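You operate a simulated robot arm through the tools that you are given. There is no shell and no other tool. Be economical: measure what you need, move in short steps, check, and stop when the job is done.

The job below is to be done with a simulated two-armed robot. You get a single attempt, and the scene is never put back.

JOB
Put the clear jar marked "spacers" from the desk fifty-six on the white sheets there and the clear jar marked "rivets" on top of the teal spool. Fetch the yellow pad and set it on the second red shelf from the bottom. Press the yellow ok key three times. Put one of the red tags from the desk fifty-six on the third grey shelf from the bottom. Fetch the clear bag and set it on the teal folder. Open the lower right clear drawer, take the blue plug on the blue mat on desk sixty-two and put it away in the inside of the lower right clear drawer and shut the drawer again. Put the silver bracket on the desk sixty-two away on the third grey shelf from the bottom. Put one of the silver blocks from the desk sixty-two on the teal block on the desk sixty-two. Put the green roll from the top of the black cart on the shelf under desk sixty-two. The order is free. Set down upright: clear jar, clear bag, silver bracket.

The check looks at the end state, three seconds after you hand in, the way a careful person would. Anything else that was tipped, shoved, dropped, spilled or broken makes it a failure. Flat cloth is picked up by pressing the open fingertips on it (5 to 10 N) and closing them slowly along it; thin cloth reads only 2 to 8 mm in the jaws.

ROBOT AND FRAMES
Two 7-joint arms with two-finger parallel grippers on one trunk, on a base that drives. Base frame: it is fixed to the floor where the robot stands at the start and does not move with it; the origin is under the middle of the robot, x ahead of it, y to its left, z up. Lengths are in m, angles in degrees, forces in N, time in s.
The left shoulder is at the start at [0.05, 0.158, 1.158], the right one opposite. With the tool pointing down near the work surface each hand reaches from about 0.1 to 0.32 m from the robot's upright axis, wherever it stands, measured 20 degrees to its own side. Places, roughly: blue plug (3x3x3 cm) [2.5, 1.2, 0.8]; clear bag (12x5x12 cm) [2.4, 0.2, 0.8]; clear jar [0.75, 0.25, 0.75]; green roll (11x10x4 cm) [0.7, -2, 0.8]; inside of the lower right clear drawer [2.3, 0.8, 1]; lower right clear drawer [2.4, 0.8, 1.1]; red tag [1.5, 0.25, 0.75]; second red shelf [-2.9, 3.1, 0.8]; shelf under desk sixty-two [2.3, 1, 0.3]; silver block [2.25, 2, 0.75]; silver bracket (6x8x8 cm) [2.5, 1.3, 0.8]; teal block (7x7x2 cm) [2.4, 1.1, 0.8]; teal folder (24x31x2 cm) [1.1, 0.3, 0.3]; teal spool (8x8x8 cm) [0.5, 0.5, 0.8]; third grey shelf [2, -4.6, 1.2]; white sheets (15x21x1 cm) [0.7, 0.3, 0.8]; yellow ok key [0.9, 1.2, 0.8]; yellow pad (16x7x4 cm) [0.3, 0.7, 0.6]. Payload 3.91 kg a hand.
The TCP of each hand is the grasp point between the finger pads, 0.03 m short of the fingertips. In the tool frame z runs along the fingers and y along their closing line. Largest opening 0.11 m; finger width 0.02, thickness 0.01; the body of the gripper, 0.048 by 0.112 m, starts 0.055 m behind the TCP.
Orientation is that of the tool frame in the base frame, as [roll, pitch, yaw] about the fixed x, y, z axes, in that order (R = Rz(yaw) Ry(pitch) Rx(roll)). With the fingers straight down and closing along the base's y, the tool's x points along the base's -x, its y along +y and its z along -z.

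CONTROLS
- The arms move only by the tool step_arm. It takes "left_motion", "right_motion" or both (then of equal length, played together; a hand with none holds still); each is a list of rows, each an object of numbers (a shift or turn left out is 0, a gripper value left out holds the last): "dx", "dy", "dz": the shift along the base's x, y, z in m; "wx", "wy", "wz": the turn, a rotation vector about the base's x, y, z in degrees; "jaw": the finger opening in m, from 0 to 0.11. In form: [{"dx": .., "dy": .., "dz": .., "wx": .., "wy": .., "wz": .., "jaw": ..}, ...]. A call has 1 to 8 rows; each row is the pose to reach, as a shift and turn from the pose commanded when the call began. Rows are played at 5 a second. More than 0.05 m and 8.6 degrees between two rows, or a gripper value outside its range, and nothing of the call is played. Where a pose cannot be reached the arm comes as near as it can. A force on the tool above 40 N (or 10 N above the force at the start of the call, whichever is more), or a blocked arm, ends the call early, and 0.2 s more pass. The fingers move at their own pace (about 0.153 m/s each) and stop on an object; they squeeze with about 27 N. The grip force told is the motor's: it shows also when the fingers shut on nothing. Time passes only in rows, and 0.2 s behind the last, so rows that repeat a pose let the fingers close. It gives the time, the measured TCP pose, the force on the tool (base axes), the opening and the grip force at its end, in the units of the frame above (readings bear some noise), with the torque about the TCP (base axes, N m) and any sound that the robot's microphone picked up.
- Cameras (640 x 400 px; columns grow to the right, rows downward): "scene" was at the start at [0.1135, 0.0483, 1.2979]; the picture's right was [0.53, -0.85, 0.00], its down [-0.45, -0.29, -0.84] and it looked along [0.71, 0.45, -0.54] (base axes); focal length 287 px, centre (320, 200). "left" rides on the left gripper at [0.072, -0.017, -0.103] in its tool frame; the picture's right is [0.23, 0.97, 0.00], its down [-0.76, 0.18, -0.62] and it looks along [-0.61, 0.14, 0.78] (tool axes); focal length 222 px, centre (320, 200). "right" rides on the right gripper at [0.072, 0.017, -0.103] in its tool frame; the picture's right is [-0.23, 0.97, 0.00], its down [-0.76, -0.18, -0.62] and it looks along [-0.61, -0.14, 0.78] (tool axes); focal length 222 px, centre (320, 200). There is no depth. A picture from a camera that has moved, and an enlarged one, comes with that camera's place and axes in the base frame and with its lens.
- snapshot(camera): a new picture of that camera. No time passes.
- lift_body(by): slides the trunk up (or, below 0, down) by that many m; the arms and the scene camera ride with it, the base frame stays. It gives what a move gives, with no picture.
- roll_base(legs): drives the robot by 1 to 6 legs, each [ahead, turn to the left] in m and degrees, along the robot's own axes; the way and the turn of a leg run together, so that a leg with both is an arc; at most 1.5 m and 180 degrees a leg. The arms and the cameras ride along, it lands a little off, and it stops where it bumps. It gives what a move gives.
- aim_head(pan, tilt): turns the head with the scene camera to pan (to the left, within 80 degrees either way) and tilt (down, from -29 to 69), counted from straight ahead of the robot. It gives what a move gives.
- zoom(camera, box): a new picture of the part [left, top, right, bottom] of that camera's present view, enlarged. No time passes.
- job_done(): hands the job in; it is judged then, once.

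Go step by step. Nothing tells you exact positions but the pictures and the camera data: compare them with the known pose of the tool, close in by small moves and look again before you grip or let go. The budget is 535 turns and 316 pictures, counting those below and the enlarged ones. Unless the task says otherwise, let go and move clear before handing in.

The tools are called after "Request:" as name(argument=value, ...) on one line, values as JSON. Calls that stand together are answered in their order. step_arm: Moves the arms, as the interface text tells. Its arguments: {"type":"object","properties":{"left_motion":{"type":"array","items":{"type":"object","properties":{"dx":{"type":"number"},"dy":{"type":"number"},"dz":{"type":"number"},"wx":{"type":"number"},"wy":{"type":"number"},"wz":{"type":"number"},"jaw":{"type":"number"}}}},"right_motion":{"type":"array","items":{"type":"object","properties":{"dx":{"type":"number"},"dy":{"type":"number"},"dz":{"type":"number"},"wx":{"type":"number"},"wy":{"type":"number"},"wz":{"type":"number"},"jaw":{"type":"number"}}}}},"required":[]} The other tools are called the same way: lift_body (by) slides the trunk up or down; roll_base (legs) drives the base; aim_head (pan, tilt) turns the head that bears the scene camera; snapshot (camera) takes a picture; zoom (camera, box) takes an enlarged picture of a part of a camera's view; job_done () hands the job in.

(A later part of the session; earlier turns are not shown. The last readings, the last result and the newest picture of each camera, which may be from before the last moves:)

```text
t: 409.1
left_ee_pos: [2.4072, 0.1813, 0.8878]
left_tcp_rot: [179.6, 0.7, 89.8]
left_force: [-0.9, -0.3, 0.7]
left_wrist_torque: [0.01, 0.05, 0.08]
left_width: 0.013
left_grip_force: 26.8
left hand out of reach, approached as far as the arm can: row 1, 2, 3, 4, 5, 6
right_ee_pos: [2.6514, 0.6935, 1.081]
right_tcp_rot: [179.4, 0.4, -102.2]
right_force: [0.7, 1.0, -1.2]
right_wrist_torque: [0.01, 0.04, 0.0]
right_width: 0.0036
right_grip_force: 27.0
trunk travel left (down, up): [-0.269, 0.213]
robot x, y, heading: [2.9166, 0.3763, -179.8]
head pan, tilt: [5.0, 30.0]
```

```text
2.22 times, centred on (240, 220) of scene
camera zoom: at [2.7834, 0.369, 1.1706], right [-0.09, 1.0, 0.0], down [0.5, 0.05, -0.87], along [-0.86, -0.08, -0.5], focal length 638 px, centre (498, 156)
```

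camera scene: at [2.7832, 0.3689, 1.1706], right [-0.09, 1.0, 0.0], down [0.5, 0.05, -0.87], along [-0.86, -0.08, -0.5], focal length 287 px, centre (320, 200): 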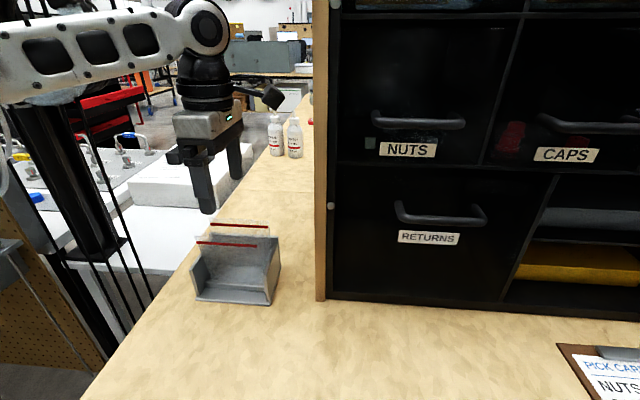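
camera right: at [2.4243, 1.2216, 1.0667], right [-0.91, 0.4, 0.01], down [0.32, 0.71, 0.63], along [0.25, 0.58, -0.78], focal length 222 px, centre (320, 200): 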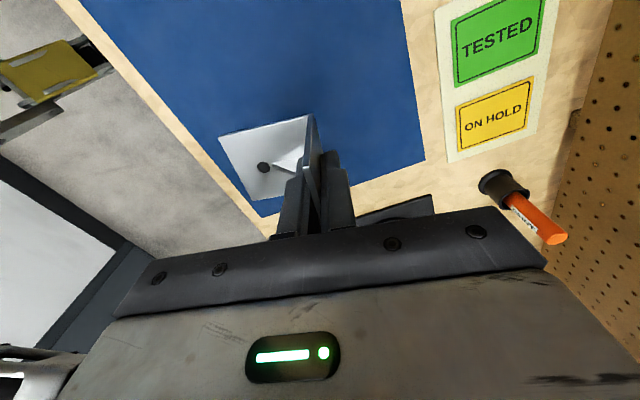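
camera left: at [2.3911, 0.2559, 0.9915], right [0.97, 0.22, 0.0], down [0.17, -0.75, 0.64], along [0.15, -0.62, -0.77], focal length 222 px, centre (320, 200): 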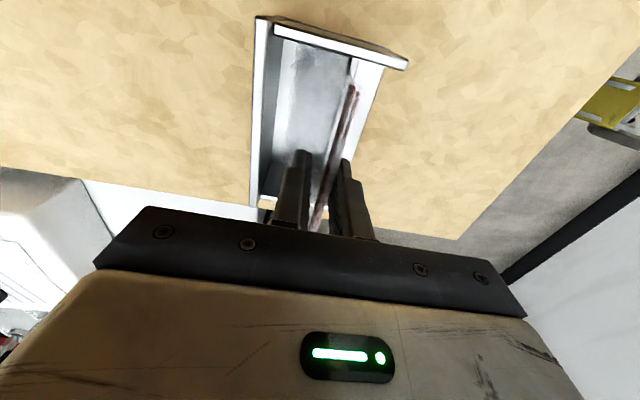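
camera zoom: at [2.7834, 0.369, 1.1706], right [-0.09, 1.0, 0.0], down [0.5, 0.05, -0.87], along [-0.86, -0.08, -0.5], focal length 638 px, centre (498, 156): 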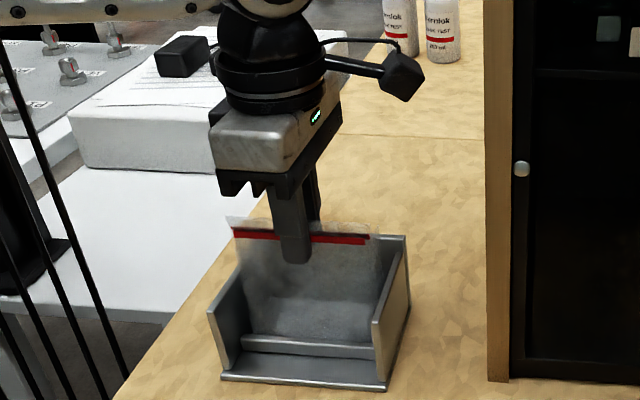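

The bag's mouth is pinched. I lift it out of the holder.

Request:
step_arm(left_motion=[{"dz": 0.02, "jaw": 0.0}, {"dz": 0.05}, {"dz": 0.09}, {"dz": 0.13}, {"dz": 0.17}])

Request:
snapshot(camera="scene")

Request:
snapshot(camera="left")

```text
t: 410.3
left_ee_pos: [2.4177, 0.1742, 1.0354]
left_tcp_rot: [179.4, 0.9, 89.7]
left_force: [0.6, -0.1, -0.2]
left_wrist_torque: [-0.01, -0.01, 0.01]
left_width: 0.0124
left_grip_force: 27.1
left hand out of reach, approached as far as the arm can: row 4, 5
right_ee_pos: [2.6509, 0.6937, 1.0804]
right_tcp_rot: [179.3, 0.4, -102.3]
right_force: [-1.1, -0.8, -1.7]
right_wrist_torque: [-0.04, 0.0, 0.0]
right_width: 0.0037
right_grip_force: 27.3
trunk travel left (down, up): [-0.269, 0.213]
robot x, y, heading: [2.9145, 0.3751, -179.9]
head pan, tilt: [5.0, 30.0]
```

```text
125 pictures are left
camera scene: at [2.7832, 0.369, 1.1706], right [-0.09, 1.0, 0.0], down [0.5, 0.05, -0.87], along [-0.86, -0.08, -0.5], focal length 287 px, centre (320, 200)
```

scene: 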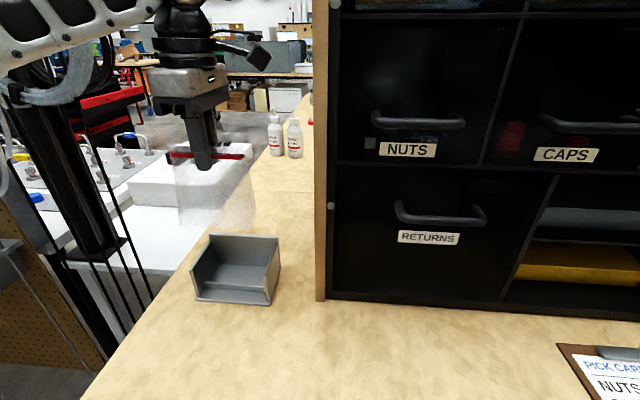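

```text
124 pictures are left
camera left: at [2.4018, 0.2473, 1.1382], right [0.97, 0.22, 0.01], down [0.17, -0.75, 0.64], along [0.15, -0.62, -0.77], focal length 222 px, centre (320, 200)
```

left: 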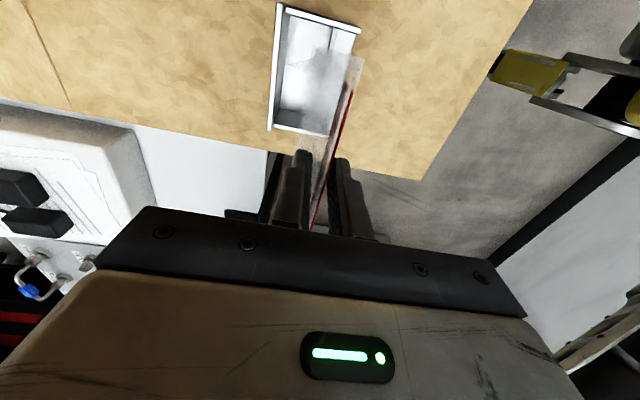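

Bag lifted. I back away, turn the left wrist back to normal, and travel around to the −y side of desk 56 (the long way, past the divider's +y end).

Request:
roll_base(legs=[[-0.45, 0]])

Request:
step_arm(left_motion=[{"wz": -8.5, "dx": 0.01}, {"wz": -17, "dx": 0.02}, {"wz": -25.5, "dx": 0.03}, {"wz": -34, "dx": 0.04}, {"wz": -42.5, "dx": 0.05}, {"wz": -51, "dx": 0.06}, {"wz": -59.5, "dx": 0.07}, {"wz": -68, "dx": 0.08}])

Request:
step_arm(left_motion=[{"wz": -8.5, "dx": 0.01}, {"wz": -17, "dx": 0.02}, {"wz": -21, "dx": 0.03}])

Request:
aim_head(pan=0, tilt=25)

Request:
snapshot(camera="scene")

```text
t: 413.0
left_ee_pos: [2.8725, 0.1767, 1.0354]
left_tcp_rot: [179.5, 0.8, 89.8]
left_force: [0.2, 0.4, -1.1]
left_wrist_torque: [-0.01, 0.04, 0.0]
left_width: 0.0125
left_grip_force: 26.8
right_ee_pos: [3.1061, 0.6952, 1.0807]
right_tcp_rot: [179.3, 0.4, -102.4]
right_force: [-0.4, 0.3, -1.4]
right_wrist_torque: [-0.01, 0.01, 0.02]
right_width: 0.0037
right_grip_force: 27.0
trunk travel left (down, up): [-0.269, 0.213]
robot x, y, heading: [3.3738, 0.3818, -179.6]
head pan, tilt: [5.0, 30.0]
```

```text
t: 414.8
left_ee_pos: [2.9519, 0.1769, 1.0358]
left_tcp_rot: [179.5, 0.8, 21.8]
left_force: [0.1, 0.2, -0.6]
left_wrist_torque: [-0.02, 0.0, -0.04]
left_width: 0.0122
left_grip_force: 27.0
right_ee_pos: [3.1073, 0.6967, 1.0792]
right_tcp_rot: [179.4, 0.4, -102.4]
right_force: [-0.3, -0.1, -1.8]
right_wrist_torque: [-0.02, 0.03, 0.0]
right_width: 0.0038
right_grip_force: 27.6
trunk travel left (down, up): [-0.269, 0.213]
robot x, y, heading: [3.3694, 0.375, -179.7]
head pan, tilt: [5.0, 30.0]
```

```text
t: 415.6
left_ee_pos: [2.9824, 0.1761, 1.0348]
left_tcp_rot: [179.4, 0.9, 0.6]
left_force: [-0.2, 0.3, 0.6]
left_wrist_torque: [0.0, 0.02, -0.03]
left_width: 0.012
left_grip_force: 27.2
right_ee_pos: [3.1074, 0.6963, 1.0793]
right_tcp_rot: [179.4, 0.4, -102.4]
right_force: [0.4, 0.6, -0.8]
right_wrist_torque: [0.0, 0.01, 0.0]
right_width: 0.0041
right_grip_force: 27.1
trunk travel left (down, up): [-0.269, 0.213]
robot x, y, heading: [3.3734, 0.3789, -179.8]
head pan, tilt: [5.0, 30.0]
```

```text
t: 416.3
left_ee_pos: [2.9817, 0.1759, 1.0346]
left_tcp_rot: [179.5, 0.9, 0.9]
left_force: [-0.6, -0.4, -0.5]
left_wrist_torque: [-0.05, 0.02, 0.03]
left_width: 0.0122
left_grip_force: 27.5
right_ee_pos: [3.1056, 0.6964, 1.0798]
right_tcp_rot: [179.5, 0.4, -102.5]
right_force: [-0.1, 0.3, -1.9]
right_wrist_torque: [-0.02, 0.03, -0.01]
right_width: 0.0037
right_grip_force: 26.4
trunk travel left (down, up): [-0.269, 0.213]
robot x, y, heading: [3.3714, 0.3775, -179.6]
head pan, tilt: [0.0, 25.0]
```

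```text
123 pictures are left
camera scene: at [3.2361, 0.3793, 1.1786], right [-0.01, 1.0, 0.0], down [0.42, 0.0, -0.91], along [-0.91, 0.0, -0.42], focal length 287 px, centre (320, 200)
```

scene: 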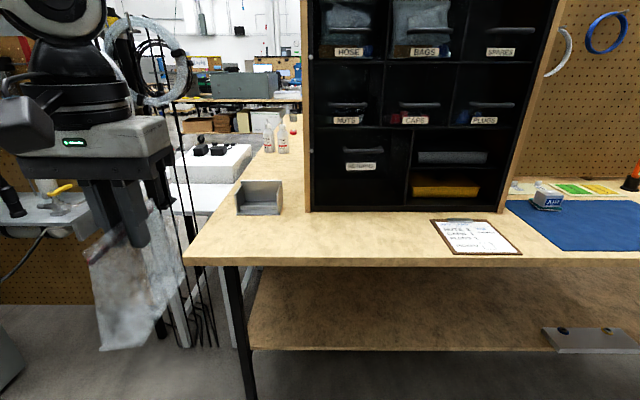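

Request:
roll_base(legs=[[0, -90], [1.2, 0], [1.15, 0], [0, 90], [1.0, 0], [0.98, 0]])

Request:
snapshot(camera="scene")

```text
t: 444.9
left_ee_pos: [1.0306, 2.5322, 1.035]
left_tcp_rot: [179.4, 0.9, -0.2]
left_force: [-0.6, 0.7, -0.1]
left_wrist_torque: [0.01, 0.03, -0.02]
left_width: 0.0111
left_grip_force: 27.4
right_ee_pos: [1.1651, 3.0502, 1.0798]
right_tcp_rot: [179.4, 0.4, -103.4]
right_force: [0.1, -0.2, -0.5]
right_wrist_torque: [0.01, 0.01, -0.03]
right_width: 0.0038
right_grip_force: 27.2
trunk travel left (down, up): [-0.269, 0.213]
robot x, y, heading: [1.4266, 2.731, 179.3]
head pan, tilt: [0.0, 25.0]
```

```text
122 pictures are left
camera scene: at [1.2898, 2.7319, 1.1786], right [0.01, 1.0, 0.0], down [0.42, -0.01, -0.91], along [-0.91, 0.01, -0.42], focal length 287 px, centre (320, 200)
```

scene: 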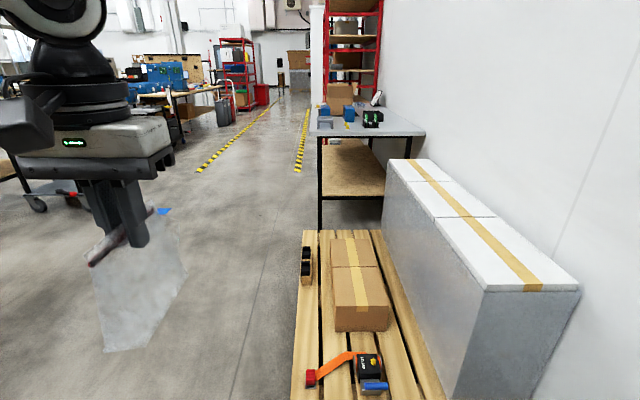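

Request:
roll_base(legs=[[0, 70], [0.85, 0], [0, -69], [0.9, 0], [0.64, 0], [0, 90]])

Request:
snapshot(camera="scene")

```text
t: 466.7
left_ee_pos: [-0.2282, 1.5292, 1.0344]
left_tcp_rot: [179.4, 0.9, 91.3]
left_force: [-0.6, -0.7, -0.1]
left_wrist_torque: [0.01, 0.01, -0.02]
left_width: 0.0103
left_grip_force: 26.9
right_ee_pos: [-0.7489, 1.6497, 1.0799]
right_tcp_rot: [179.4, 0.4, -11.9]
right_force: [-0.5, 0.3, -0.5]
right_wrist_torque: [-0.04, -0.02, -0.02]
right_width: 0.0036
right_grip_force: 27.1
trunk travel left (down, up): [-0.269, 0.213]
robot x, y, heading: [-0.4362, 1.917, -89.3]
head pan, tilt: [0.0, 25.0]
```

```text
121 pictures are left
camera scene: at [-0.4357, 1.7844, 1.1786], right [-1.0, -0.01, 0.0], down [-0.01, 0.42, -0.91], along [0.01, -0.91, -0.42], focal length 287 px, centre (320, 200)
```

scene: 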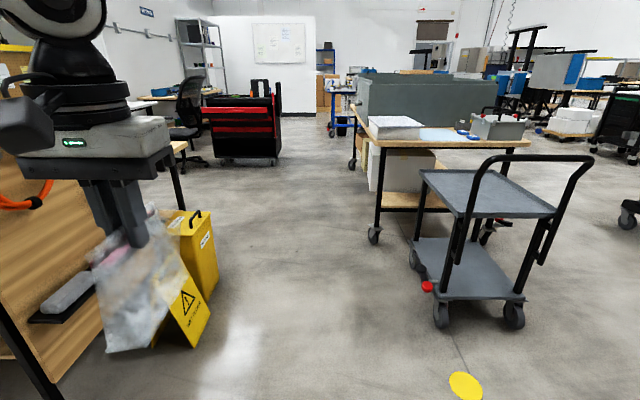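

Request:
roll_base(legs=[[1.2, 0], [0.6, 0], [0, 45], [0.98, 0], [0, 45]])

Request:
aim_head(pan=30, tilt=25)

Request:
snapshot(camera="scene")

```text
t: 484.5
left_ee_pos: [0.6512, -0.3721, 1.0338]
left_tcp_rot: [179.4, 0.9, -179.8]
left_force: [-0.2, -0.7, -0.5]
left_wrist_torque: [-0.03, 0.03, -0.04]
left_width: 0.0096
left_grip_force: 27.1
right_ee_pos: [0.5205, -0.8901, 1.0788]
right_tcp_rot: [179.4, 0.4, 77.1]
right_force: [-0.1, -0.4, -2.3]
right_wrist_torque: [0.03, -0.01, 0.02]
right_width: 0.0036
right_grip_force: 26.6
trunk travel left (down, up): [-0.269, 0.213]
robot x, y, heading: [0.2589, -0.5709, -0.4]
head pan, tilt: [0.0, 25.0]
```

```text
t: 485.5
left_ee_pos: [0.6513, -0.3724, 1.0354]
left_tcp_rot: [179.3, 0.9, -179.9]
left_force: [-0.5, -0.5, -0.2]
left_wrist_torque: [0.03, -0.01, -0.02]
left_width: 0.0096
left_grip_force: 26.8
right_ee_pos: [0.52, -0.8906, 1.0801]
right_tcp_rot: [179.4, 0.4, 77.0]
right_force: [0.8, -0.1, -0.5]
right_wrist_torque: [0.02, -0.03, 0.02]
right_width: 0.0036
right_grip_force: 26.7
trunk travel left (down, up): [-0.269, 0.213]
robot x, y, heading: [0.2613, -0.5722, -0.2]
head pan, tilt: [30.0, 25.0]
```

```text
120 pictures are left
camera scene: at [0.3776, -0.5258, 1.1786], right [0.49, -0.87, 0.0], down [-0.37, -0.21, -0.91], along [0.79, 0.45, -0.42], focal length 287 px, centre (320, 200)
```

scene: 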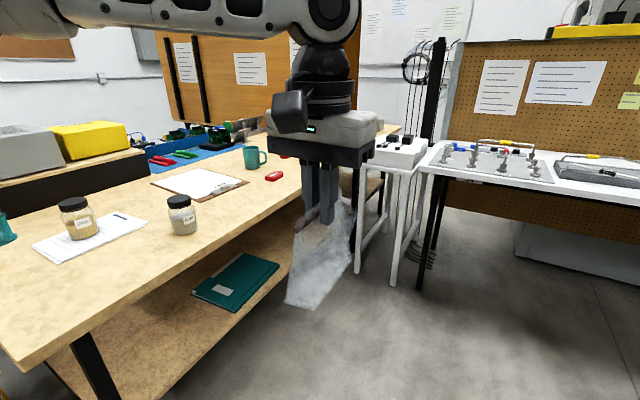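

Folder on the lower shelf spans x 0.95–1.27, y 0.17–0.44. Because I'll need a tilted grasp to reach under the desk, I'll set the bag briefly on the free desk edge at (1.08, 0.14), regrasp tilted, then lower it. I drive into position.

Request:
roll_base(legs=[[0.99, 0], [0, 90]])

Request:
aim_head(pan=15, tilt=35)

Request:
snapshot(camera="scene")

```text
t: 494.6
left_ee_pos: [1.0743, -0.1824, 1.0346]
left_tcp_rot: [179.4, 0.8, -89.0]
left_force: [0.5, 0.5, -0.3]
left_wrist_torque: [0.0, 0.03, 0.0]
left_width: 0.0091
left_grip_force: 26.8
right_ee_pos: [1.5948, -0.3059, 1.0797]
right_tcp_rot: [179.4, 0.3, 167.8]
right_force: [0.0, 0.6, -0.9]
right_wrist_torque: [0.0, 0.0, -0.01]
right_width: 0.0036
right_grip_force: 27.2
trunk travel left (down, up): [-0.269, 0.213]
robot x, y, heading: [1.2809, -0.5718, 90.4]
head pan, tilt: [30.0, 25.0]
```

```text
t: 495.4
left_ee_pos: [1.0742, -0.1827, 1.0352]
left_tcp_rot: [179.4, 0.9, -89.1]
left_force: [-0.6, -0.3, 0.9]
left_wrist_torque: [-0.01, 0.02, -0.03]
left_width: 0.009
left_grip_force: 27.4
right_ee_pos: [1.5952, -0.3063, 1.0799]
right_tcp_rot: [179.6, 0.3, 167.8]
right_force: [0.5, 1.2, -1.6]
right_wrist_torque: [0.03, 0.01, 0.02]
right_width: 0.0038
right_grip_force: 26.9
trunk travel left (down, up): [-0.269, 0.213]
robot x, y, heading: [1.2784, -0.5733, 90.4]
head pan, tilt: [15.0, 35.0]
```

```text
119 pictures are left
camera scene: at [1.253, -0.4457, 1.1629], right [0.96, 0.27, 0.0], down [0.15, -0.55, -0.82], along [-0.22, 0.79, -0.57], focal length 287 px, centre (320, 200)
```

scene: 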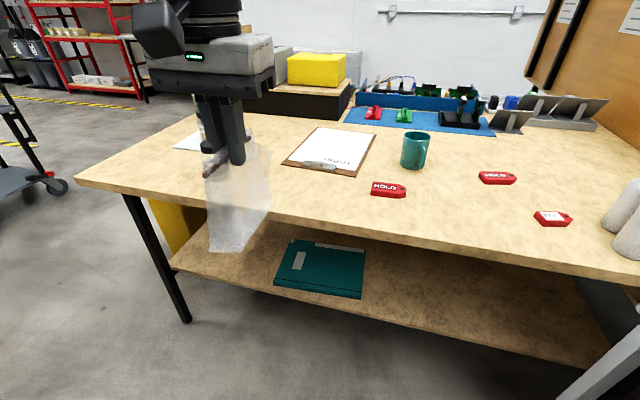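

Request:
roll_base(legs=[[0.2, 0]])

Request:
step_arm(left_motion=[{"dy": 0.04}, {"dy": 0.08}, {"dy": 0.115}, {"dy": 0.115, "dz": -0.04}, {"dy": 0.115, "dz": -0.08}, {"dy": 0.115, "dz": -0.12}, {"dy": 0.115, "dz": -0.145}])

Request:
snapshot(camera="scene")

```text
t: 496.9
left_ee_pos: [1.0766, 0.0167, 1.0359]
left_tcp_rot: [179.4, 0.9, -89.6]
left_force: [0.4, 0.7, 0.8]
left_wrist_torque: [-0.03, -0.01, -0.03]
left_width: 0.0091
left_grip_force: 27.1
right_ee_pos: [1.5971, -0.1108, 1.0799]
right_tcp_rot: [179.5, 0.4, 167.3]
right_force: [-0.3, 0.3, -1.6]
right_wrist_torque: [0.03, -0.04, -0.02]
right_width: 0.0037
right_grip_force: 27.0
trunk travel left (down, up): [-0.269, 0.213]
robot x, y, heading: [1.2812, -0.3748, 89.7]
head pan, tilt: [15.0, 35.0]
```

```text
t: 498.5
left_ee_pos: [1.079, 0.131, 0.8903]
left_tcp_rot: [179.5, 1.1, -89.5]
left_force: [-0.1, -0.2, 3.0]
left_wrist_torque: [-0.21, 0.03, 0.05]
left_width: 0.0086
left_grip_force: 26.6
right_ee_pos: [1.5965, -0.1119, 1.0792]
right_tcp_rot: [179.3, 0.3, 167.4]
right_force: [-1.0, 0.3, -1.4]
right_wrist_torque: [0.03, 0.01, 0.01]
right_width: 0.0036
right_grip_force: 27.2
trunk travel left (down, up): [-0.269, 0.213]
robot x, y, heading: [1.2768, -0.3712, 89.6]
head pan, tilt: [15.0, 35.0]
```

```text
118 pictures are left
camera scene: at [1.2539, -0.2483, 1.163], right [0.97, 0.26, 0.0], down [0.15, -0.55, -0.82], along [-0.21, 0.79, -0.57], focal length 287 px, centre (320, 200)
```

scene: 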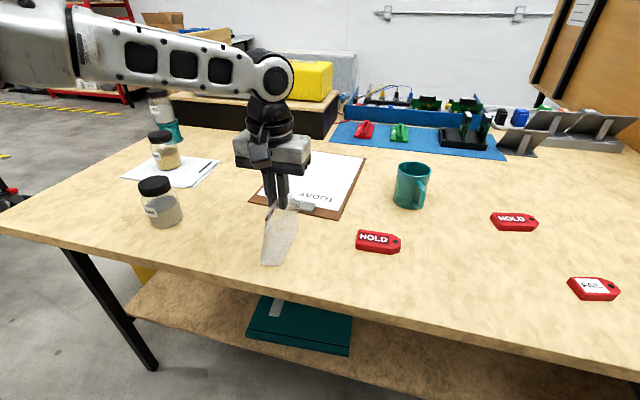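

The bag stands on the desk. I release and look at how it stands.

Request:
step_arm(left_motion=[{"dz": -0.003}, {"dz": -0.003, "jaw": 0.03}, {"dz": -0.003, "jaw": 0.07}, {"dz": -0.003, "jaw": 0.1}, {"dz": 0.03}, {"dz": 0.08}, {"dz": 0.12}])

Request:
zoom(camera="scene", box=[200, 120, 360, 290])

Request:
snapshot(camera="left")

```text
t: 500.1
left_ee_pos: [1.0755, 0.1314, 1.0122]
left_tcp_rot: [179.3, 0.8, -89.6]
left_force: [-0.6, -0.8, -0.1]
left_wrist_torque: [-0.01, 0.03, 0.0]
left_width: 0.1001
left_grip_force: 0.1
right_ee_pos: [1.5965, -0.1116, 1.0785]
right_tcp_rot: [179.5, 0.3, 167.3]
right_force: [0.7, -0.2, -1.4]
right_wrist_torque: [0.01, -0.03, -0.02]
right_width: 0.0036
right_grip_force: 27.1
trunk travel left (down, up): [-0.269, 0.213]
robot x, y, heading: [1.2767, -0.3741, 90.0]
head pan, tilt: [15.0, 35.0]
```

```text
2.35 times, centred on (280, 205) of scene
camera zoom: at [1.2537, -0.2479, 1.1628], right [0.97, 0.26, 0.0], down [0.15, -0.55, -0.82], along [-0.21, 0.79, -0.57], focal length 676 px, centre (414, 188)
```

zoom: 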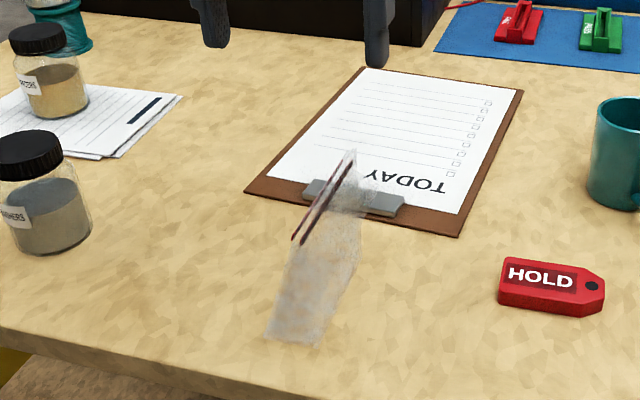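

```text
116 pictures are left
camera left: at [1.0951, 0.0562, 1.114], right [-0.97, -0.23, 0.01], down [-0.18, 0.75, 0.64], along [-0.15, 0.62, -0.77], focal length 222 px, centre (320, 200)
```

left: 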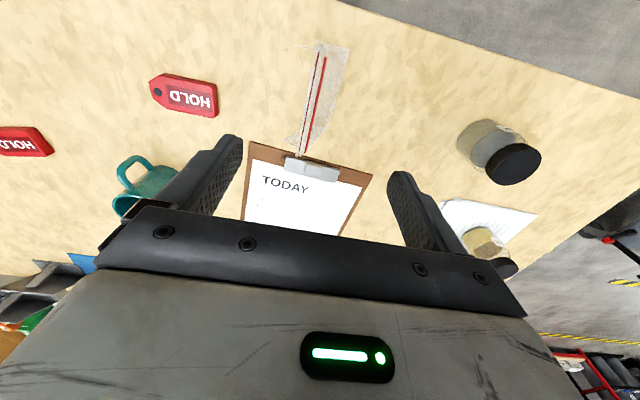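

The bag stands upright with its mouth nearly closed along x≈1.086, y 0.08–0.19, top ≈0.875. I tilt the left tool 50° forward and pinch the top again.

Request:
step_arm(left_motion=[{"wx": 8, "dy": -0.01, "jaw": 0.06}, {"wx": 16, "dy": -0.02, "jaw": 0.06}, {"wx": 24, "dy": -0.03}, {"wx": 32, "dy": -0.04}, {"wx": 40, "dy": -0.05}, {"wx": 48, "dy": -0.055, "dx": 0.008}, {"wx": 52, "dy": -0.055, "dx": 0.01, "dz": -0.03}, {"wx": 52, "dy": -0.05, "dx": 0.01, "dz": -0.07}])

Request:
snapshot(camera="left")

Request:
snapshot(camera="scene")

```text
t: 501.9
left_ee_pos: [1.0883, 0.0841, 0.9376]
left_tcp_rot: [-180.0, 52.9, -89.3]
left_force: [-0.1, 0.5, 0.1]
left_wrist_torque: [0.0, -0.02, -0.01]
left_width: 0.0601
left_grip_force: 0.1
right_ee_pos: [1.5955, -0.1117, 1.0797]
right_tcp_rot: [179.6, 0.3, 167.3]
right_force: [-1.1, -0.1, -1.1]
right_wrist_torque: [0.03, 0.0, 0.0]
right_width: 0.0035
right_grip_force: 27.1
trunk travel left (down, up): [-0.269, 0.213]
robot x, y, heading: [1.282, -0.3724, 89.8]
head pan, tilt: [15.0, 35.0]
```

```text
115 pictures are left
camera left: at [1.1086, -0.0427, 0.9427], right [-0.97, -0.15, -0.18], down [-0.18, -0.04, 0.98], along [-0.15, 0.99, 0.01], focal length 222 px, centre (320, 200)
```

left: 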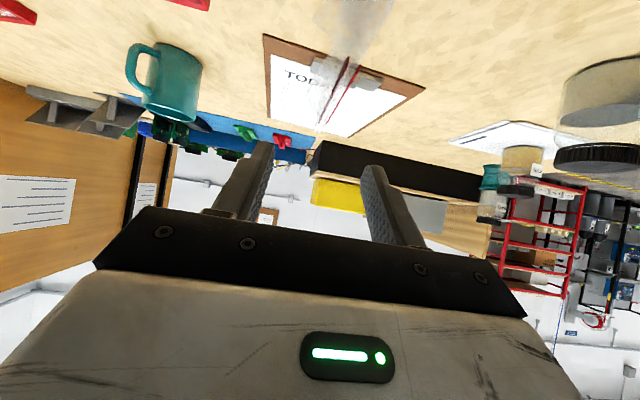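

```text
114 pictures are left
camera scene: at [1.2536, -0.2477, 1.1628], right [0.97, 0.26, 0.0], down [0.15, -0.55, -0.82], along [-0.21, 0.79, -0.57], focal length 287 px, centre (320, 200)
```

scene: 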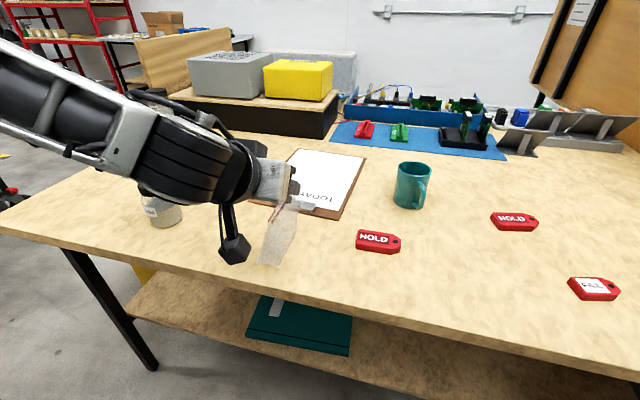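

Request:
step_arm(left_motion=[{"dx": -0.002, "dy": 0.01, "dz": -0.03}, {"dx": -0.002, "dy": 0.02, "dz": -0.055}, {"dx": -0.002, "dy": 0.028, "dz": -0.074}])

Request:
snapshot(camera="left")

Request:
zoom(camera="scene", box=[180, 120, 340, 290])

```text
t: 502.7
left_ee_pos: [1.0837, 0.1102, 0.8635]
left_tcp_rot: [-180.0, 53.0, -89.3]
left_force: [-0.1, -0.1, 0.2]
left_wrist_torque: [0.03, -0.02, 0.02]
left_width: 0.06
left_grip_force: 0.0
right_ee_pos: [1.5971, -0.1119, 1.0801]
right_tcp_rot: [179.4, 0.3, 167.3]
right_force: [-0.3, -1.1, -1.4]
right_wrist_torque: [0.03, 0.0, 0.02]
right_width: 0.0037
right_grip_force: 27.6
trunk travel left (down, up): [-0.269, 0.213]
robot x, y, heading: [1.2781, -0.3718, 89.7]
head pan, tilt: [15.0, 35.0]
```

```text
113 pictures are left
camera left: at [1.1046, -0.0156, 0.8686], right [-0.97, -0.15, -0.18], down [-0.18, -0.04, 0.98], along [-0.15, 0.99, 0.01], focal length 222 px, centre (320, 200)
```

left: 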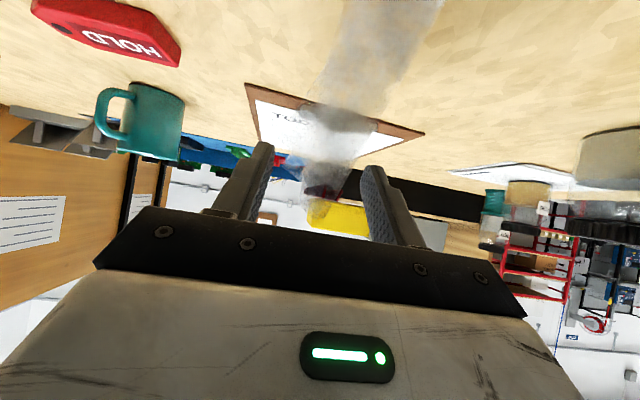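

```text
2.35 times, centred on (260, 205) of scene
camera zoom: at [1.2536, -0.2479, 1.1629], right [0.97, 0.26, 0.0], down [0.15, -0.55, -0.82], along [-0.21, 0.79, -0.57], focal length 676 px, centre (461, 188)
```

zoom: 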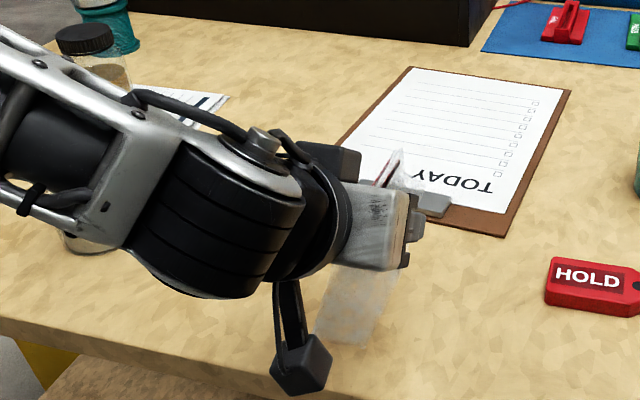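

Request:
step_arm(left_motion=[{"jaw": 0.03}, {"jaw": 0.01}, {"jaw": 0.0}])

Request:
step_arm(left_motion=[{"dz": 0.03}, {"dz": 0.06}, {"dz": 0.09, "dy": -0.03}, {"dz": 0.1, "dy": -0.07}, {"dz": 0.1, "dy": -0.11}])

Request:
snapshot(camera="scene")

Request:
snapshot(camera="left")

```text
t: 503.5
left_ee_pos: [1.085, 0.11, 0.8642]
left_tcp_rot: [179.8, 53.0, -89.2]
left_force: [-0.4, 1.5, 4.9]
left_wrist_torque: [0.0, 0.13, 0.03]
left_width: 0.0157
left_grip_force: 26.8
right_ee_pos: [1.5975, -0.112, 1.0787]
right_tcp_rot: [179.4, 0.3, 167.4]
right_force: [0.5, 0.0, -1.4]
right_wrist_torque: [0.04, -0.02, 0.0]
right_width: 0.0035
right_grip_force: 26.7
trunk travel left (down, up): [-0.269, 0.213]
robot x, y, heading: [1.2776, -0.3765, 90.0]
head pan, tilt: [15.0, 35.0]
```

```text
t: 504.7
left_ee_pos: [1.0891, 0.033, 0.9822]
left_tcp_rot: [-180.0, 52.8, -89.2]
left_force: [0.3, -0.5, 0.1]
left_wrist_torque: [-0.02, -0.01, 0.01]
left_width: 0.0155
left_grip_force: 27.3
left hand out of reach, approached as far as the arm can: row 5
right_ee_pos: [1.5959, -0.1118, 1.0797]
right_tcp_rot: [179.4, 0.2, 167.3]
right_force: [-0.2, -0.4, -1.2]
right_wrist_torque: [0.04, 0.02, 0.02]
right_width: 0.0035
right_grip_force: 26.5
trunk travel left (down, up): [-0.269, 0.213]
robot x, y, heading: [1.2784, -0.3733, 90.0]
head pan, tilt: [15.0, 35.0]
```

```text
111 pictures are left
camera scene: at [1.2538, -0.2481, 1.1629], right [0.97, 0.26, 0.0], down [0.15, -0.55, -0.82], along [-0.21, 0.79, -0.57], focal length 287 px, centre (320, 200)
```

scene: 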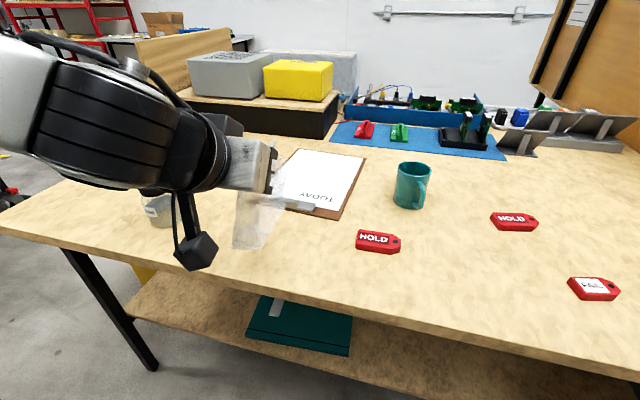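

```text
110 pictures are left
camera left: at [1.1086, -0.0935, 0.989], right [-0.97, -0.15, -0.18], down [-0.18, -0.04, 0.98], along [-0.16, 0.99, 0.01], focal length 222 px, centre (320, 200)
```

left: 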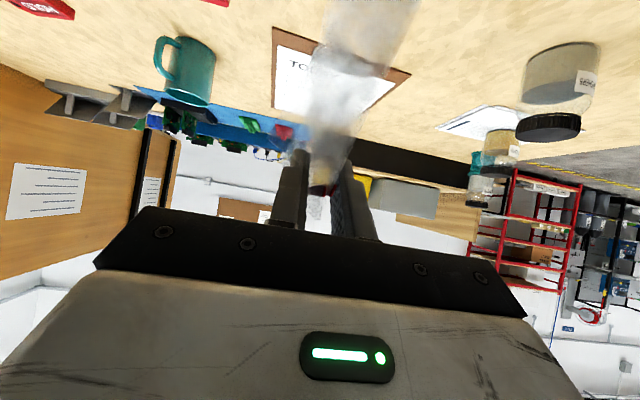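

Bag held with the tilted grip, bottom 0.114 below the TCP. I back off, lower the trunk fully and bring the bag down outside the desk.

Request:
roll_base(legs=[[-0.35, 0]])

Request:
lift_body(by=-0.265)

Request:
step_arm(left_motion=[{"dz": -0.04}, {"dz": -0.08}, {"dz": -0.12}, {"dz": -0.16}, {"dz": -0.2}, {"dz": -0.22}])

Request:
aim_head(pan=15, tilt=30)

Request:
snapshot(camera="scene")

Request:
snapshot(camera="left")

```text
t: 507.0
left_ee_pos: [1.0888, -0.3166, 0.9841]
left_tcp_rot: [180.0, 52.9, -89.6]
left_force: [0.2, -0.3, -0.6]
left_wrist_torque: [0.03, -0.02, 0.01]
left_width: 0.0153
left_grip_force: 27.3
right_ee_pos: [1.5952, -0.4636, 1.0808]
right_tcp_rot: [179.4, 0.3, 167.1]
right_force: [0.1, 1.1, -0.6]
right_wrist_torque: [0.01, -0.02, 0.02]
right_width: 0.0039
right_grip_force: 26.8
trunk travel left (down, up): [-0.269, 0.213]
robot x, y, heading: [1.2782, -0.7251, 89.7]
head pan, tilt: [15.0, 35.0]
```

```text
t: 509.7
left_ee_pos: [1.0871, -0.3181, 0.7193]
left_tcp_rot: [-179.5, 53.0, -89.0]
left_force: [0.9, -1.0, -1.0]
left_wrist_torque: [-0.03, 0.01, 0.0]
left_width: 0.0149
left_grip_force: 26.7
right_ee_pos: [1.5931, -0.4654, 0.8185]
right_tcp_rot: [179.1, 0.8, 167.2]
right_force: [0.4, -0.1, -1.3]
right_wrist_torque: [-0.01, 0.03, 0.03]
right_width: 0.0032
right_grip_force: 26.7
trunk travel left (down, up): [-0.004, 0.478]
robot x, y, heading: [1.2779, -0.7263, 89.4]
head pan, tilt: [15.0, 35.0]
```

```text
t: 511.1
left_ee_pos: [1.0791, -0.3166, 0.511]
left_tcp_rot: [-179.4, 53.1, -89.1]
left_force: [0.6, 0.7, -1.2]
left_wrist_torque: [0.0, -0.03, 0.03]
left_width: 0.0149
left_grip_force: 26.8
left hand out of reach, approached as far as the arm can: row 1, 2, 3, 6
right_ee_pos: [1.593, -0.4653, 0.8181]
right_tcp_rot: [179.2, 0.7, 167.1]
right_force: [0.3, 0.2, -1.1]
right_wrist_torque: [0.02, 0.0, 0.0]
right_width: 0.0039
right_grip_force: 26.9
trunk travel left (down, up): [-0.004, 0.478]
robot x, y, heading: [1.2733, -0.7207, 89.9]
head pan, tilt: [15.0, 35.0]
```

```text
t: 511.8
left_ee_pos: [1.0794, -0.3182, 0.5122]
left_tcp_rot: [-179.5, 53.1, -89.1]
left_force: [0.0, -0.1, -0.5]
left_wrist_torque: [0.03, -0.02, -0.01]
left_width: 0.0152
left_grip_force: 26.5
right_ee_pos: [1.5926, -0.4672, 0.819]
right_tcp_rot: [179.1, 0.7, 167.1]
right_force: [1.1, 0.2, -0.6]
right_wrist_torque: [0.03, -0.01, 0.02]
right_width: 0.0034
right_grip_force: 27.0
trunk travel left (down, up): [-0.004, 0.478]
robot x, y, heading: [1.2746, -0.7244, 89.7]
head pan, tilt: [15.0, 30.0]
```

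```text
109 pictures are left
camera scene: at [1.2492, -0.5993, 0.9062], right [0.97, 0.25, 0.01], down [0.13, -0.48, -0.87], along [-0.22, 0.84, -0.5], focal length 287 px, centre (320, 200)
```

scene: 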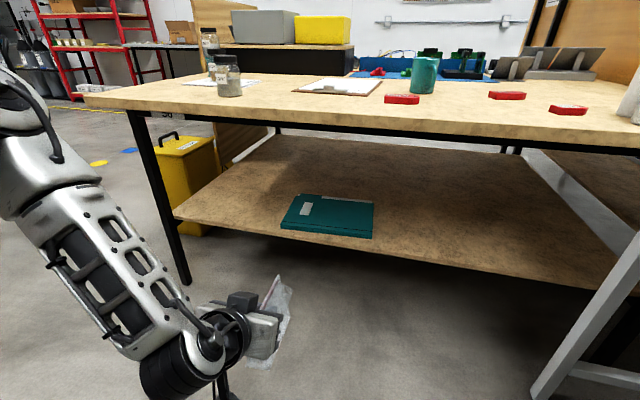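

```text
108 pictures are left
camera left: at [1.0984, -0.4443, 0.5158], right [-0.97, -0.14, -0.19], down [-0.18, -0.04, 0.98], along [-0.15, 0.99, 0.01], focal length 222 px, centre (320, 200)
```

left: 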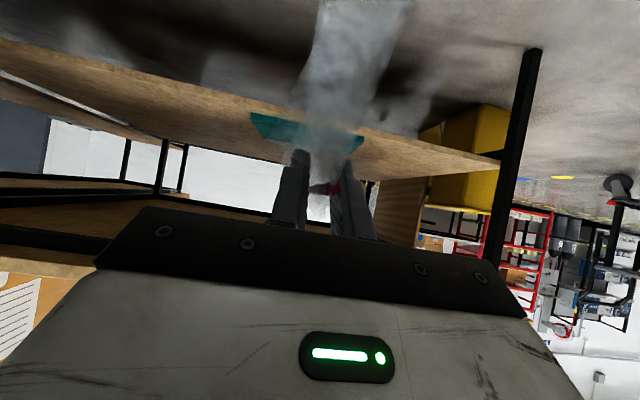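

Folder top ≈0.325, centred (1.06, 0.283). I raise the bracket hand a bit for safety and roll forward with the bag under desk height.

Request:
step_arm(right_motion=[{"dz": 0.04}, {"dz": 0.08}, {"dz": 0.12}])

Request:
roll_base(legs=[[0.3, 0]])

Request:
snapshot(camera="scene")

Request:
snapshot(camera="left")

```text
t: 512.6
left_ee_pos: [1.0809, -0.3163, 0.509]
left_tcp_rot: [179.9, 52.7, -89.5]
left_force: [0.1, -0.1, -0.6]
left_wrist_torque: [-0.01, -0.01, 0.02]
left_width: 0.0149
left_grip_force: 27.0
right_ee_pos: [1.5632, -0.4256, 0.907]
right_tcp_rot: [179.5, 0.2, 167.1]
right_force: [0.5, -0.6, -1.2]
right_wrist_torque: [0.03, 0.03, 0.01]
right_width: 0.0035
right_grip_force: 27.1
right hand out of reach, approached as far as the arm can: row 1, 2, 3
trunk travel left (down, up): [-0.004, 0.478]
robot x, y, heading: [1.276, -0.7238, 89.7]
head pan, tilt: [15.0, 30.0]
```

```text
t: 514.6
left_ee_pos: [1.0843, -0.0205, 0.5088]
left_tcp_rot: [180.0, 52.7, -89.8]
left_force: [0.6, -0.4, 0.4]
left_wrist_torque: [0.01, 0.0, 0.03]
left_width: 0.0145
left_grip_force: 26.6
right_ee_pos: [1.5658, -0.1327, 0.9067]
right_tcp_rot: [179.4, 0.3, 166.9]
right_force: [-1.3, -0.6, -1.5]
right_wrist_torque: [0.04, -0.01, 0.0]
right_width: 0.0035
right_grip_force: 27.1
trunk travel left (down, up): [-0.004, 0.478]
robot x, y, heading: [1.2778, -0.4295, 89.5]
head pan, tilt: [15.0, 30.0]
```

```text
107 pictures are left
camera scene: at [1.2553, -0.3011, 0.9056], right [0.97, 0.25, 0.0], down [0.12, -0.48, -0.87], along [-0.22, 0.84, -0.5], focal length 287 px, centre (320, 200)
```

scene: 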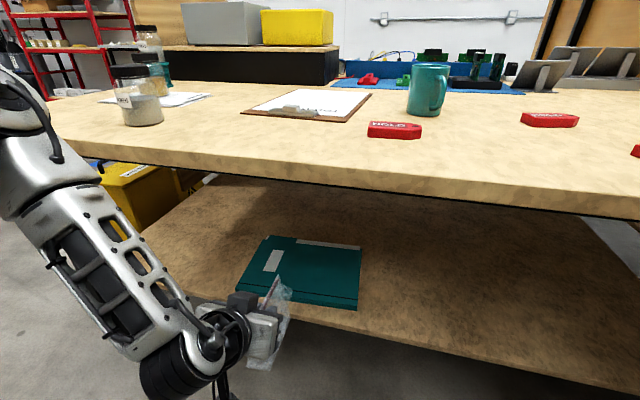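

```text
106 pictures are left
camera left: at [1.1032, -0.1472, 0.5152], right [-0.97, -0.14, -0.18], down [-0.18, -0.04, 0.98], along [-0.14, 0.99, 0.01], focal length 222 px, centre (320, 200)
```

left: 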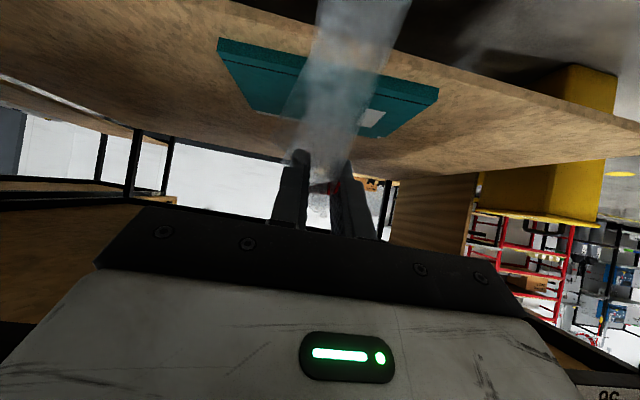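

Request:
step_arm(left_motion=[{"dy": 0.03}, {"dy": 0.06}, {"dy": 0.09}, {"dy": 0.12}, {"dy": 0.15}])

Request:
snapshot(camera="scene")

Request:
snapshot(camera="left")

```text
t: 515.8
left_ee_pos: [1.0739, 0.1223, 0.5254]
left_tcp_rot: [-179.9, 52.8, -89.7]
left_force: [-1.0, 0.2, -0.7]
left_wrist_torque: [-0.01, 0.0, -0.02]
left_width: 0.0146
left_grip_force: 26.8
left hand out of reach, approached as far as the arm can: row 4, 5
right_ee_pos: [1.5662, -0.1328, 0.9057]
right_tcp_rot: [179.4, 0.4, 166.7]
right_force: [-1.2, 0.3, -0.9]
right_wrist_torque: [0.02, 0.02, 0.0]
right_width: 0.0037
right_grip_force: 27.4
trunk travel left (down, up): [-0.004, 0.478]
robot x, y, heading: [1.2777, -0.4293, 89.5]
head pan, tilt: [15.0, 30.0]
```

```text
105 pictures are left
camera scene: at [1.2553, -0.3011, 0.9056], right [0.97, 0.25, 0.0], down [0.12, -0.48, -0.87], along [-0.22, 0.84, -0.5], focal length 287 px, centre (320, 200)
```

scene: 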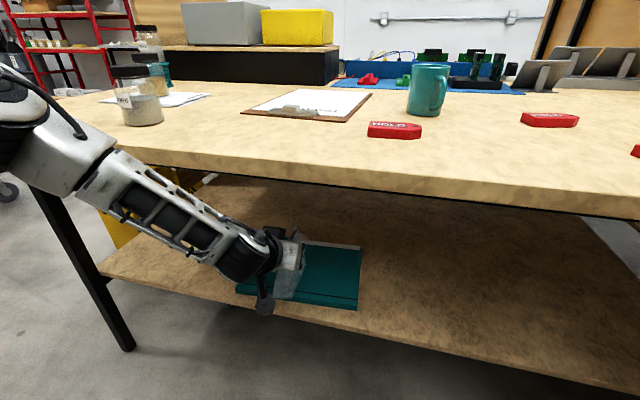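

```text
104 pictures are left
camera left: at [1.0928, -0.004, 0.53], right [-0.97, -0.14, -0.18], down [-0.18, -0.04, 0.98], along [-0.14, 0.99, 0.01], focal length 222 px, centre (320, 200)
```

left: 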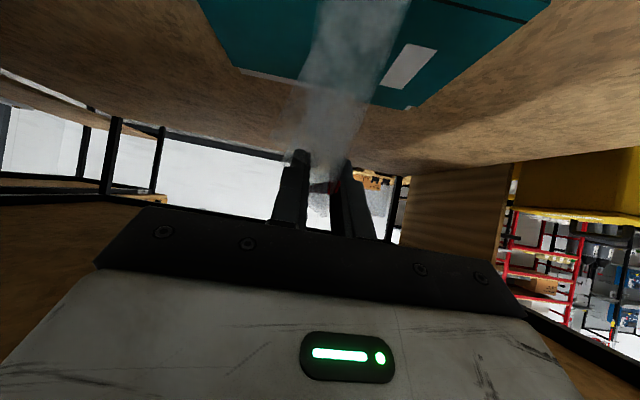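

I check my right side before deciding how to gain the last centimetres.

Request:
aim_head(pan=-50, tilt=25)

Request:
snapshot(camera="scene")

Request:
aim_head(pan=60, tilt=25)

Request:
snapshot(camera="scene")

```text
t: 517.2
left_ee_pos: [1.0743, 0.1228, 0.5242]
left_tcp_rot: [-179.9, 52.7, -89.9]
left_force: [-1.3, -1.0, -0.9]
left_wrist_torque: [-0.02, 0.0, -0.02]
left_width: 0.0146
left_grip_force: 26.6
right_ee_pos: [1.5669, -0.1325, 0.9065]
right_tcp_rot: [179.4, 0.4, 166.8]
right_force: [-1.2, -0.2, -0.9]
right_wrist_torque: [0.0, -0.01, -0.01]
right_width: 0.0038
right_grip_force: 27.5
trunk travel left (down, up): [-0.004, 0.478]
robot x, y, heading: [1.2791, -0.4291, 89.2]
head pan, tilt: [-50.0, 25.0]
```

```text
103 pictures are left
camera scene: at [1.3489, -0.3302, 0.9136], right [0.64, -0.77, 0.0], down [-0.33, -0.27, -0.91], along [0.7, 0.58, -0.42], focal length 287 px, centre (320, 200)
```

scene: 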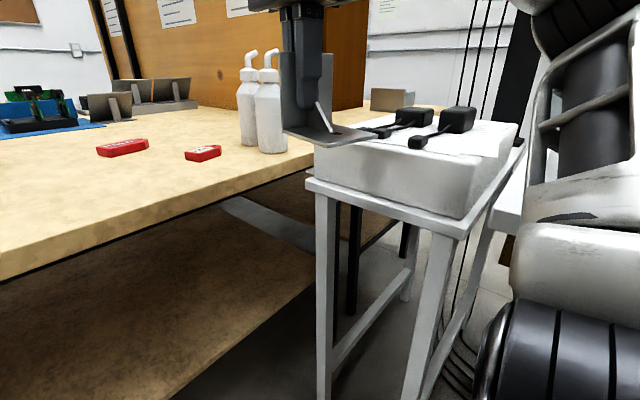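

```text
t: 519.1
left_ee_pos: [1.0751, 0.1217, 0.5238]
left_tcp_rot: [-179.9, 52.8, -89.8]
left_force: [0.6, -1.1, -0.3]
left_wrist_torque: [0.0, 0.0, -0.01]
left_width: 0.0143
left_grip_force: 27.1
right_ee_pos: [1.5653, -0.1337, 0.9068]
right_tcp_rot: [179.4, 0.3, 166.8]
right_force: [-0.8, -0.5, -1.4]
right_wrist_torque: [0.03, 0.01, 0.03]
right_width: 0.0036
right_grip_force: 27.2
trunk travel left (down, up): [-0.004, 0.478]
robot x, y, heading: [1.2811, -0.4275, 89.5]
head pan, tilt: [60.0, 25.0]
```

```text
102 pictures are left
camera scene: at [1.1985, -0.3417, 0.9136], right [0.51, 0.86, 0.0], down [0.36, -0.22, -0.91], along [-0.78, 0.46, -0.42], focal length 287 px, centre (320, 200)
```

scene: 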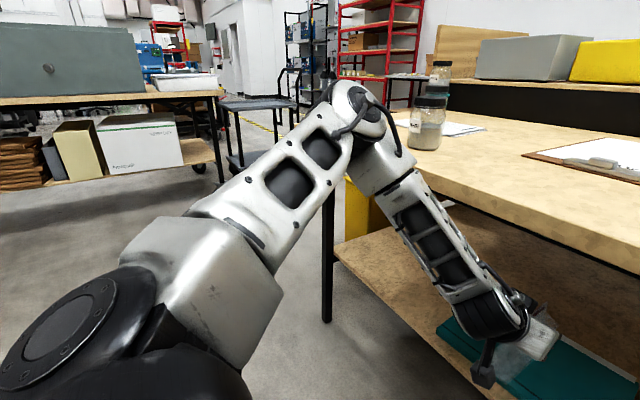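

The forearm nearly touches the desk edge, so I tilt the hand 20° more (the bag then leans back slightly and settles flat on release) which also pushes it farther in. First I pull back a bit and tilt.

Request:
step_arm(left_motion=[{"dy": -0.03, "wx": 5}, {"dy": -0.04, "wx": 12, "dz": -0.02}, {"dy": -0.04, "wx": 20, "dz": -0.04}])

Request:
snapshot(camera="scene")

```text
t: 519.9
left_ee_pos: [1.0418, 0.0745, 0.5383]
left_tcp_rot: [-179.3, 72.8, -89.3]
left_force: [-0.5, 0.6, -0.6]
left_wrist_torque: [0.01, 0.0, 0.01]
left_width: 0.0143
left_grip_force: 27.0
left hand out of reach, approached as far as the arm can: row 2, 3
right_ee_pos: [1.5657, -0.1318, 0.9071]
right_tcp_rot: [179.5, 0.3, 166.8]
right_force: [0.4, 0.2, -0.7]
right_wrist_torque: [0.02, 0.0, 0.02]
right_width: 0.0035
right_grip_force: 27.0
trunk travel left (down, up): [-0.004, 0.478]
robot x, y, heading: [1.2797, -0.4261, 89.4]
head pan, tilt: [60.0, 25.0]
```

```text
101 pictures are left
camera scene: at [1.1985, -0.3418, 0.9136], right [0.51, 0.86, 0.0], down [0.36, -0.22, -0.91], along [-0.78, 0.46, -0.42], focal length 287 px, centre (320, 200)
```

scene: 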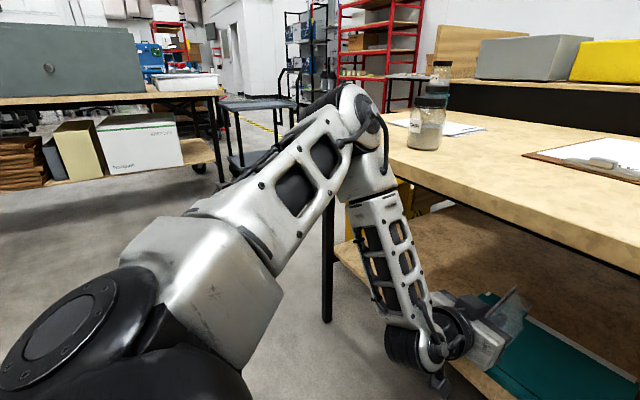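

Request:
step_arm(left_motion=[{"dz": -0.03, "dy": 0.02, "dx": 0.01}, {"dz": -0.05, "dy": 0.04, "dx": 0.02}, {"dz": -0.05, "dy": 0.06, "dx": 0.03}])

Request:
snapshot(camera="scene")

Request:
snapshot(camera="left")

```text
t: 520.7
left_ee_pos: [1.0419, 0.1174, 0.5463]
left_tcp_rot: [-179.8, 72.7, -89.6]
left_force: [-0.9, -0.3, -0.8]
left_wrist_torque: [0.01, -0.02, -0.02]
left_width: 0.0143
left_grip_force: 27.2
left hand out of reach, approached as far as the arm can: row 1, 2, 3
right_ee_pos: [1.5657, -0.1333, 0.9067]
right_tcp_rot: [179.2, 0.4, 166.9]
right_force: [0.2, -0.3, -1.5]
right_wrist_torque: [0.06, -0.03, 0.01]
right_width: 0.0037
right_grip_force: 27.2
trunk travel left (down, up): [-0.004, 0.478]
robot x, y, heading: [1.2788, -0.426, 89.6]
head pan, tilt: [60.0, 25.0]
```

```text
100 pictures are left
camera scene: at [1.1985, -0.3418, 0.9136], right [0.51, 0.86, 0.0], down [0.36, -0.22, -0.91], along [-0.78, 0.46, -0.42], focal length 287 px, centre (320, 200)
```

scene: 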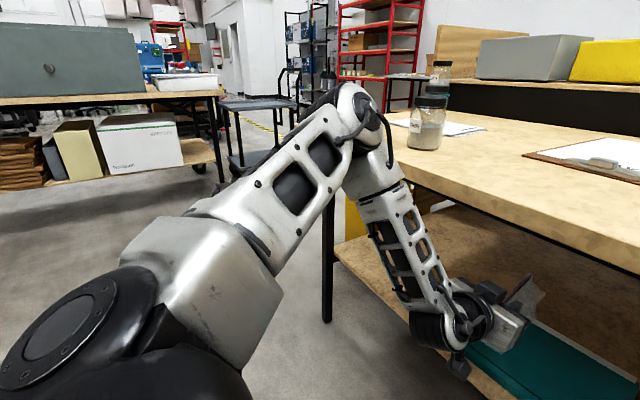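

```text
99 pictures are left
camera left: at [1.0602, -0.004, 0.5088], right [-0.97, -0.07, -0.22], down [-0.18, -0.37, 0.91], along [-0.14, 0.93, 0.35], focal length 222 px, centre (320, 200)
```

left: 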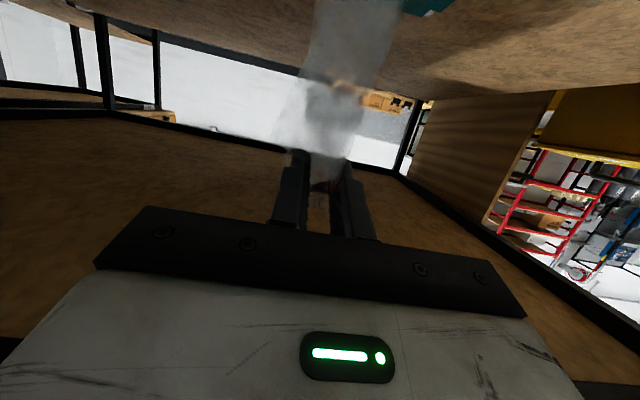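

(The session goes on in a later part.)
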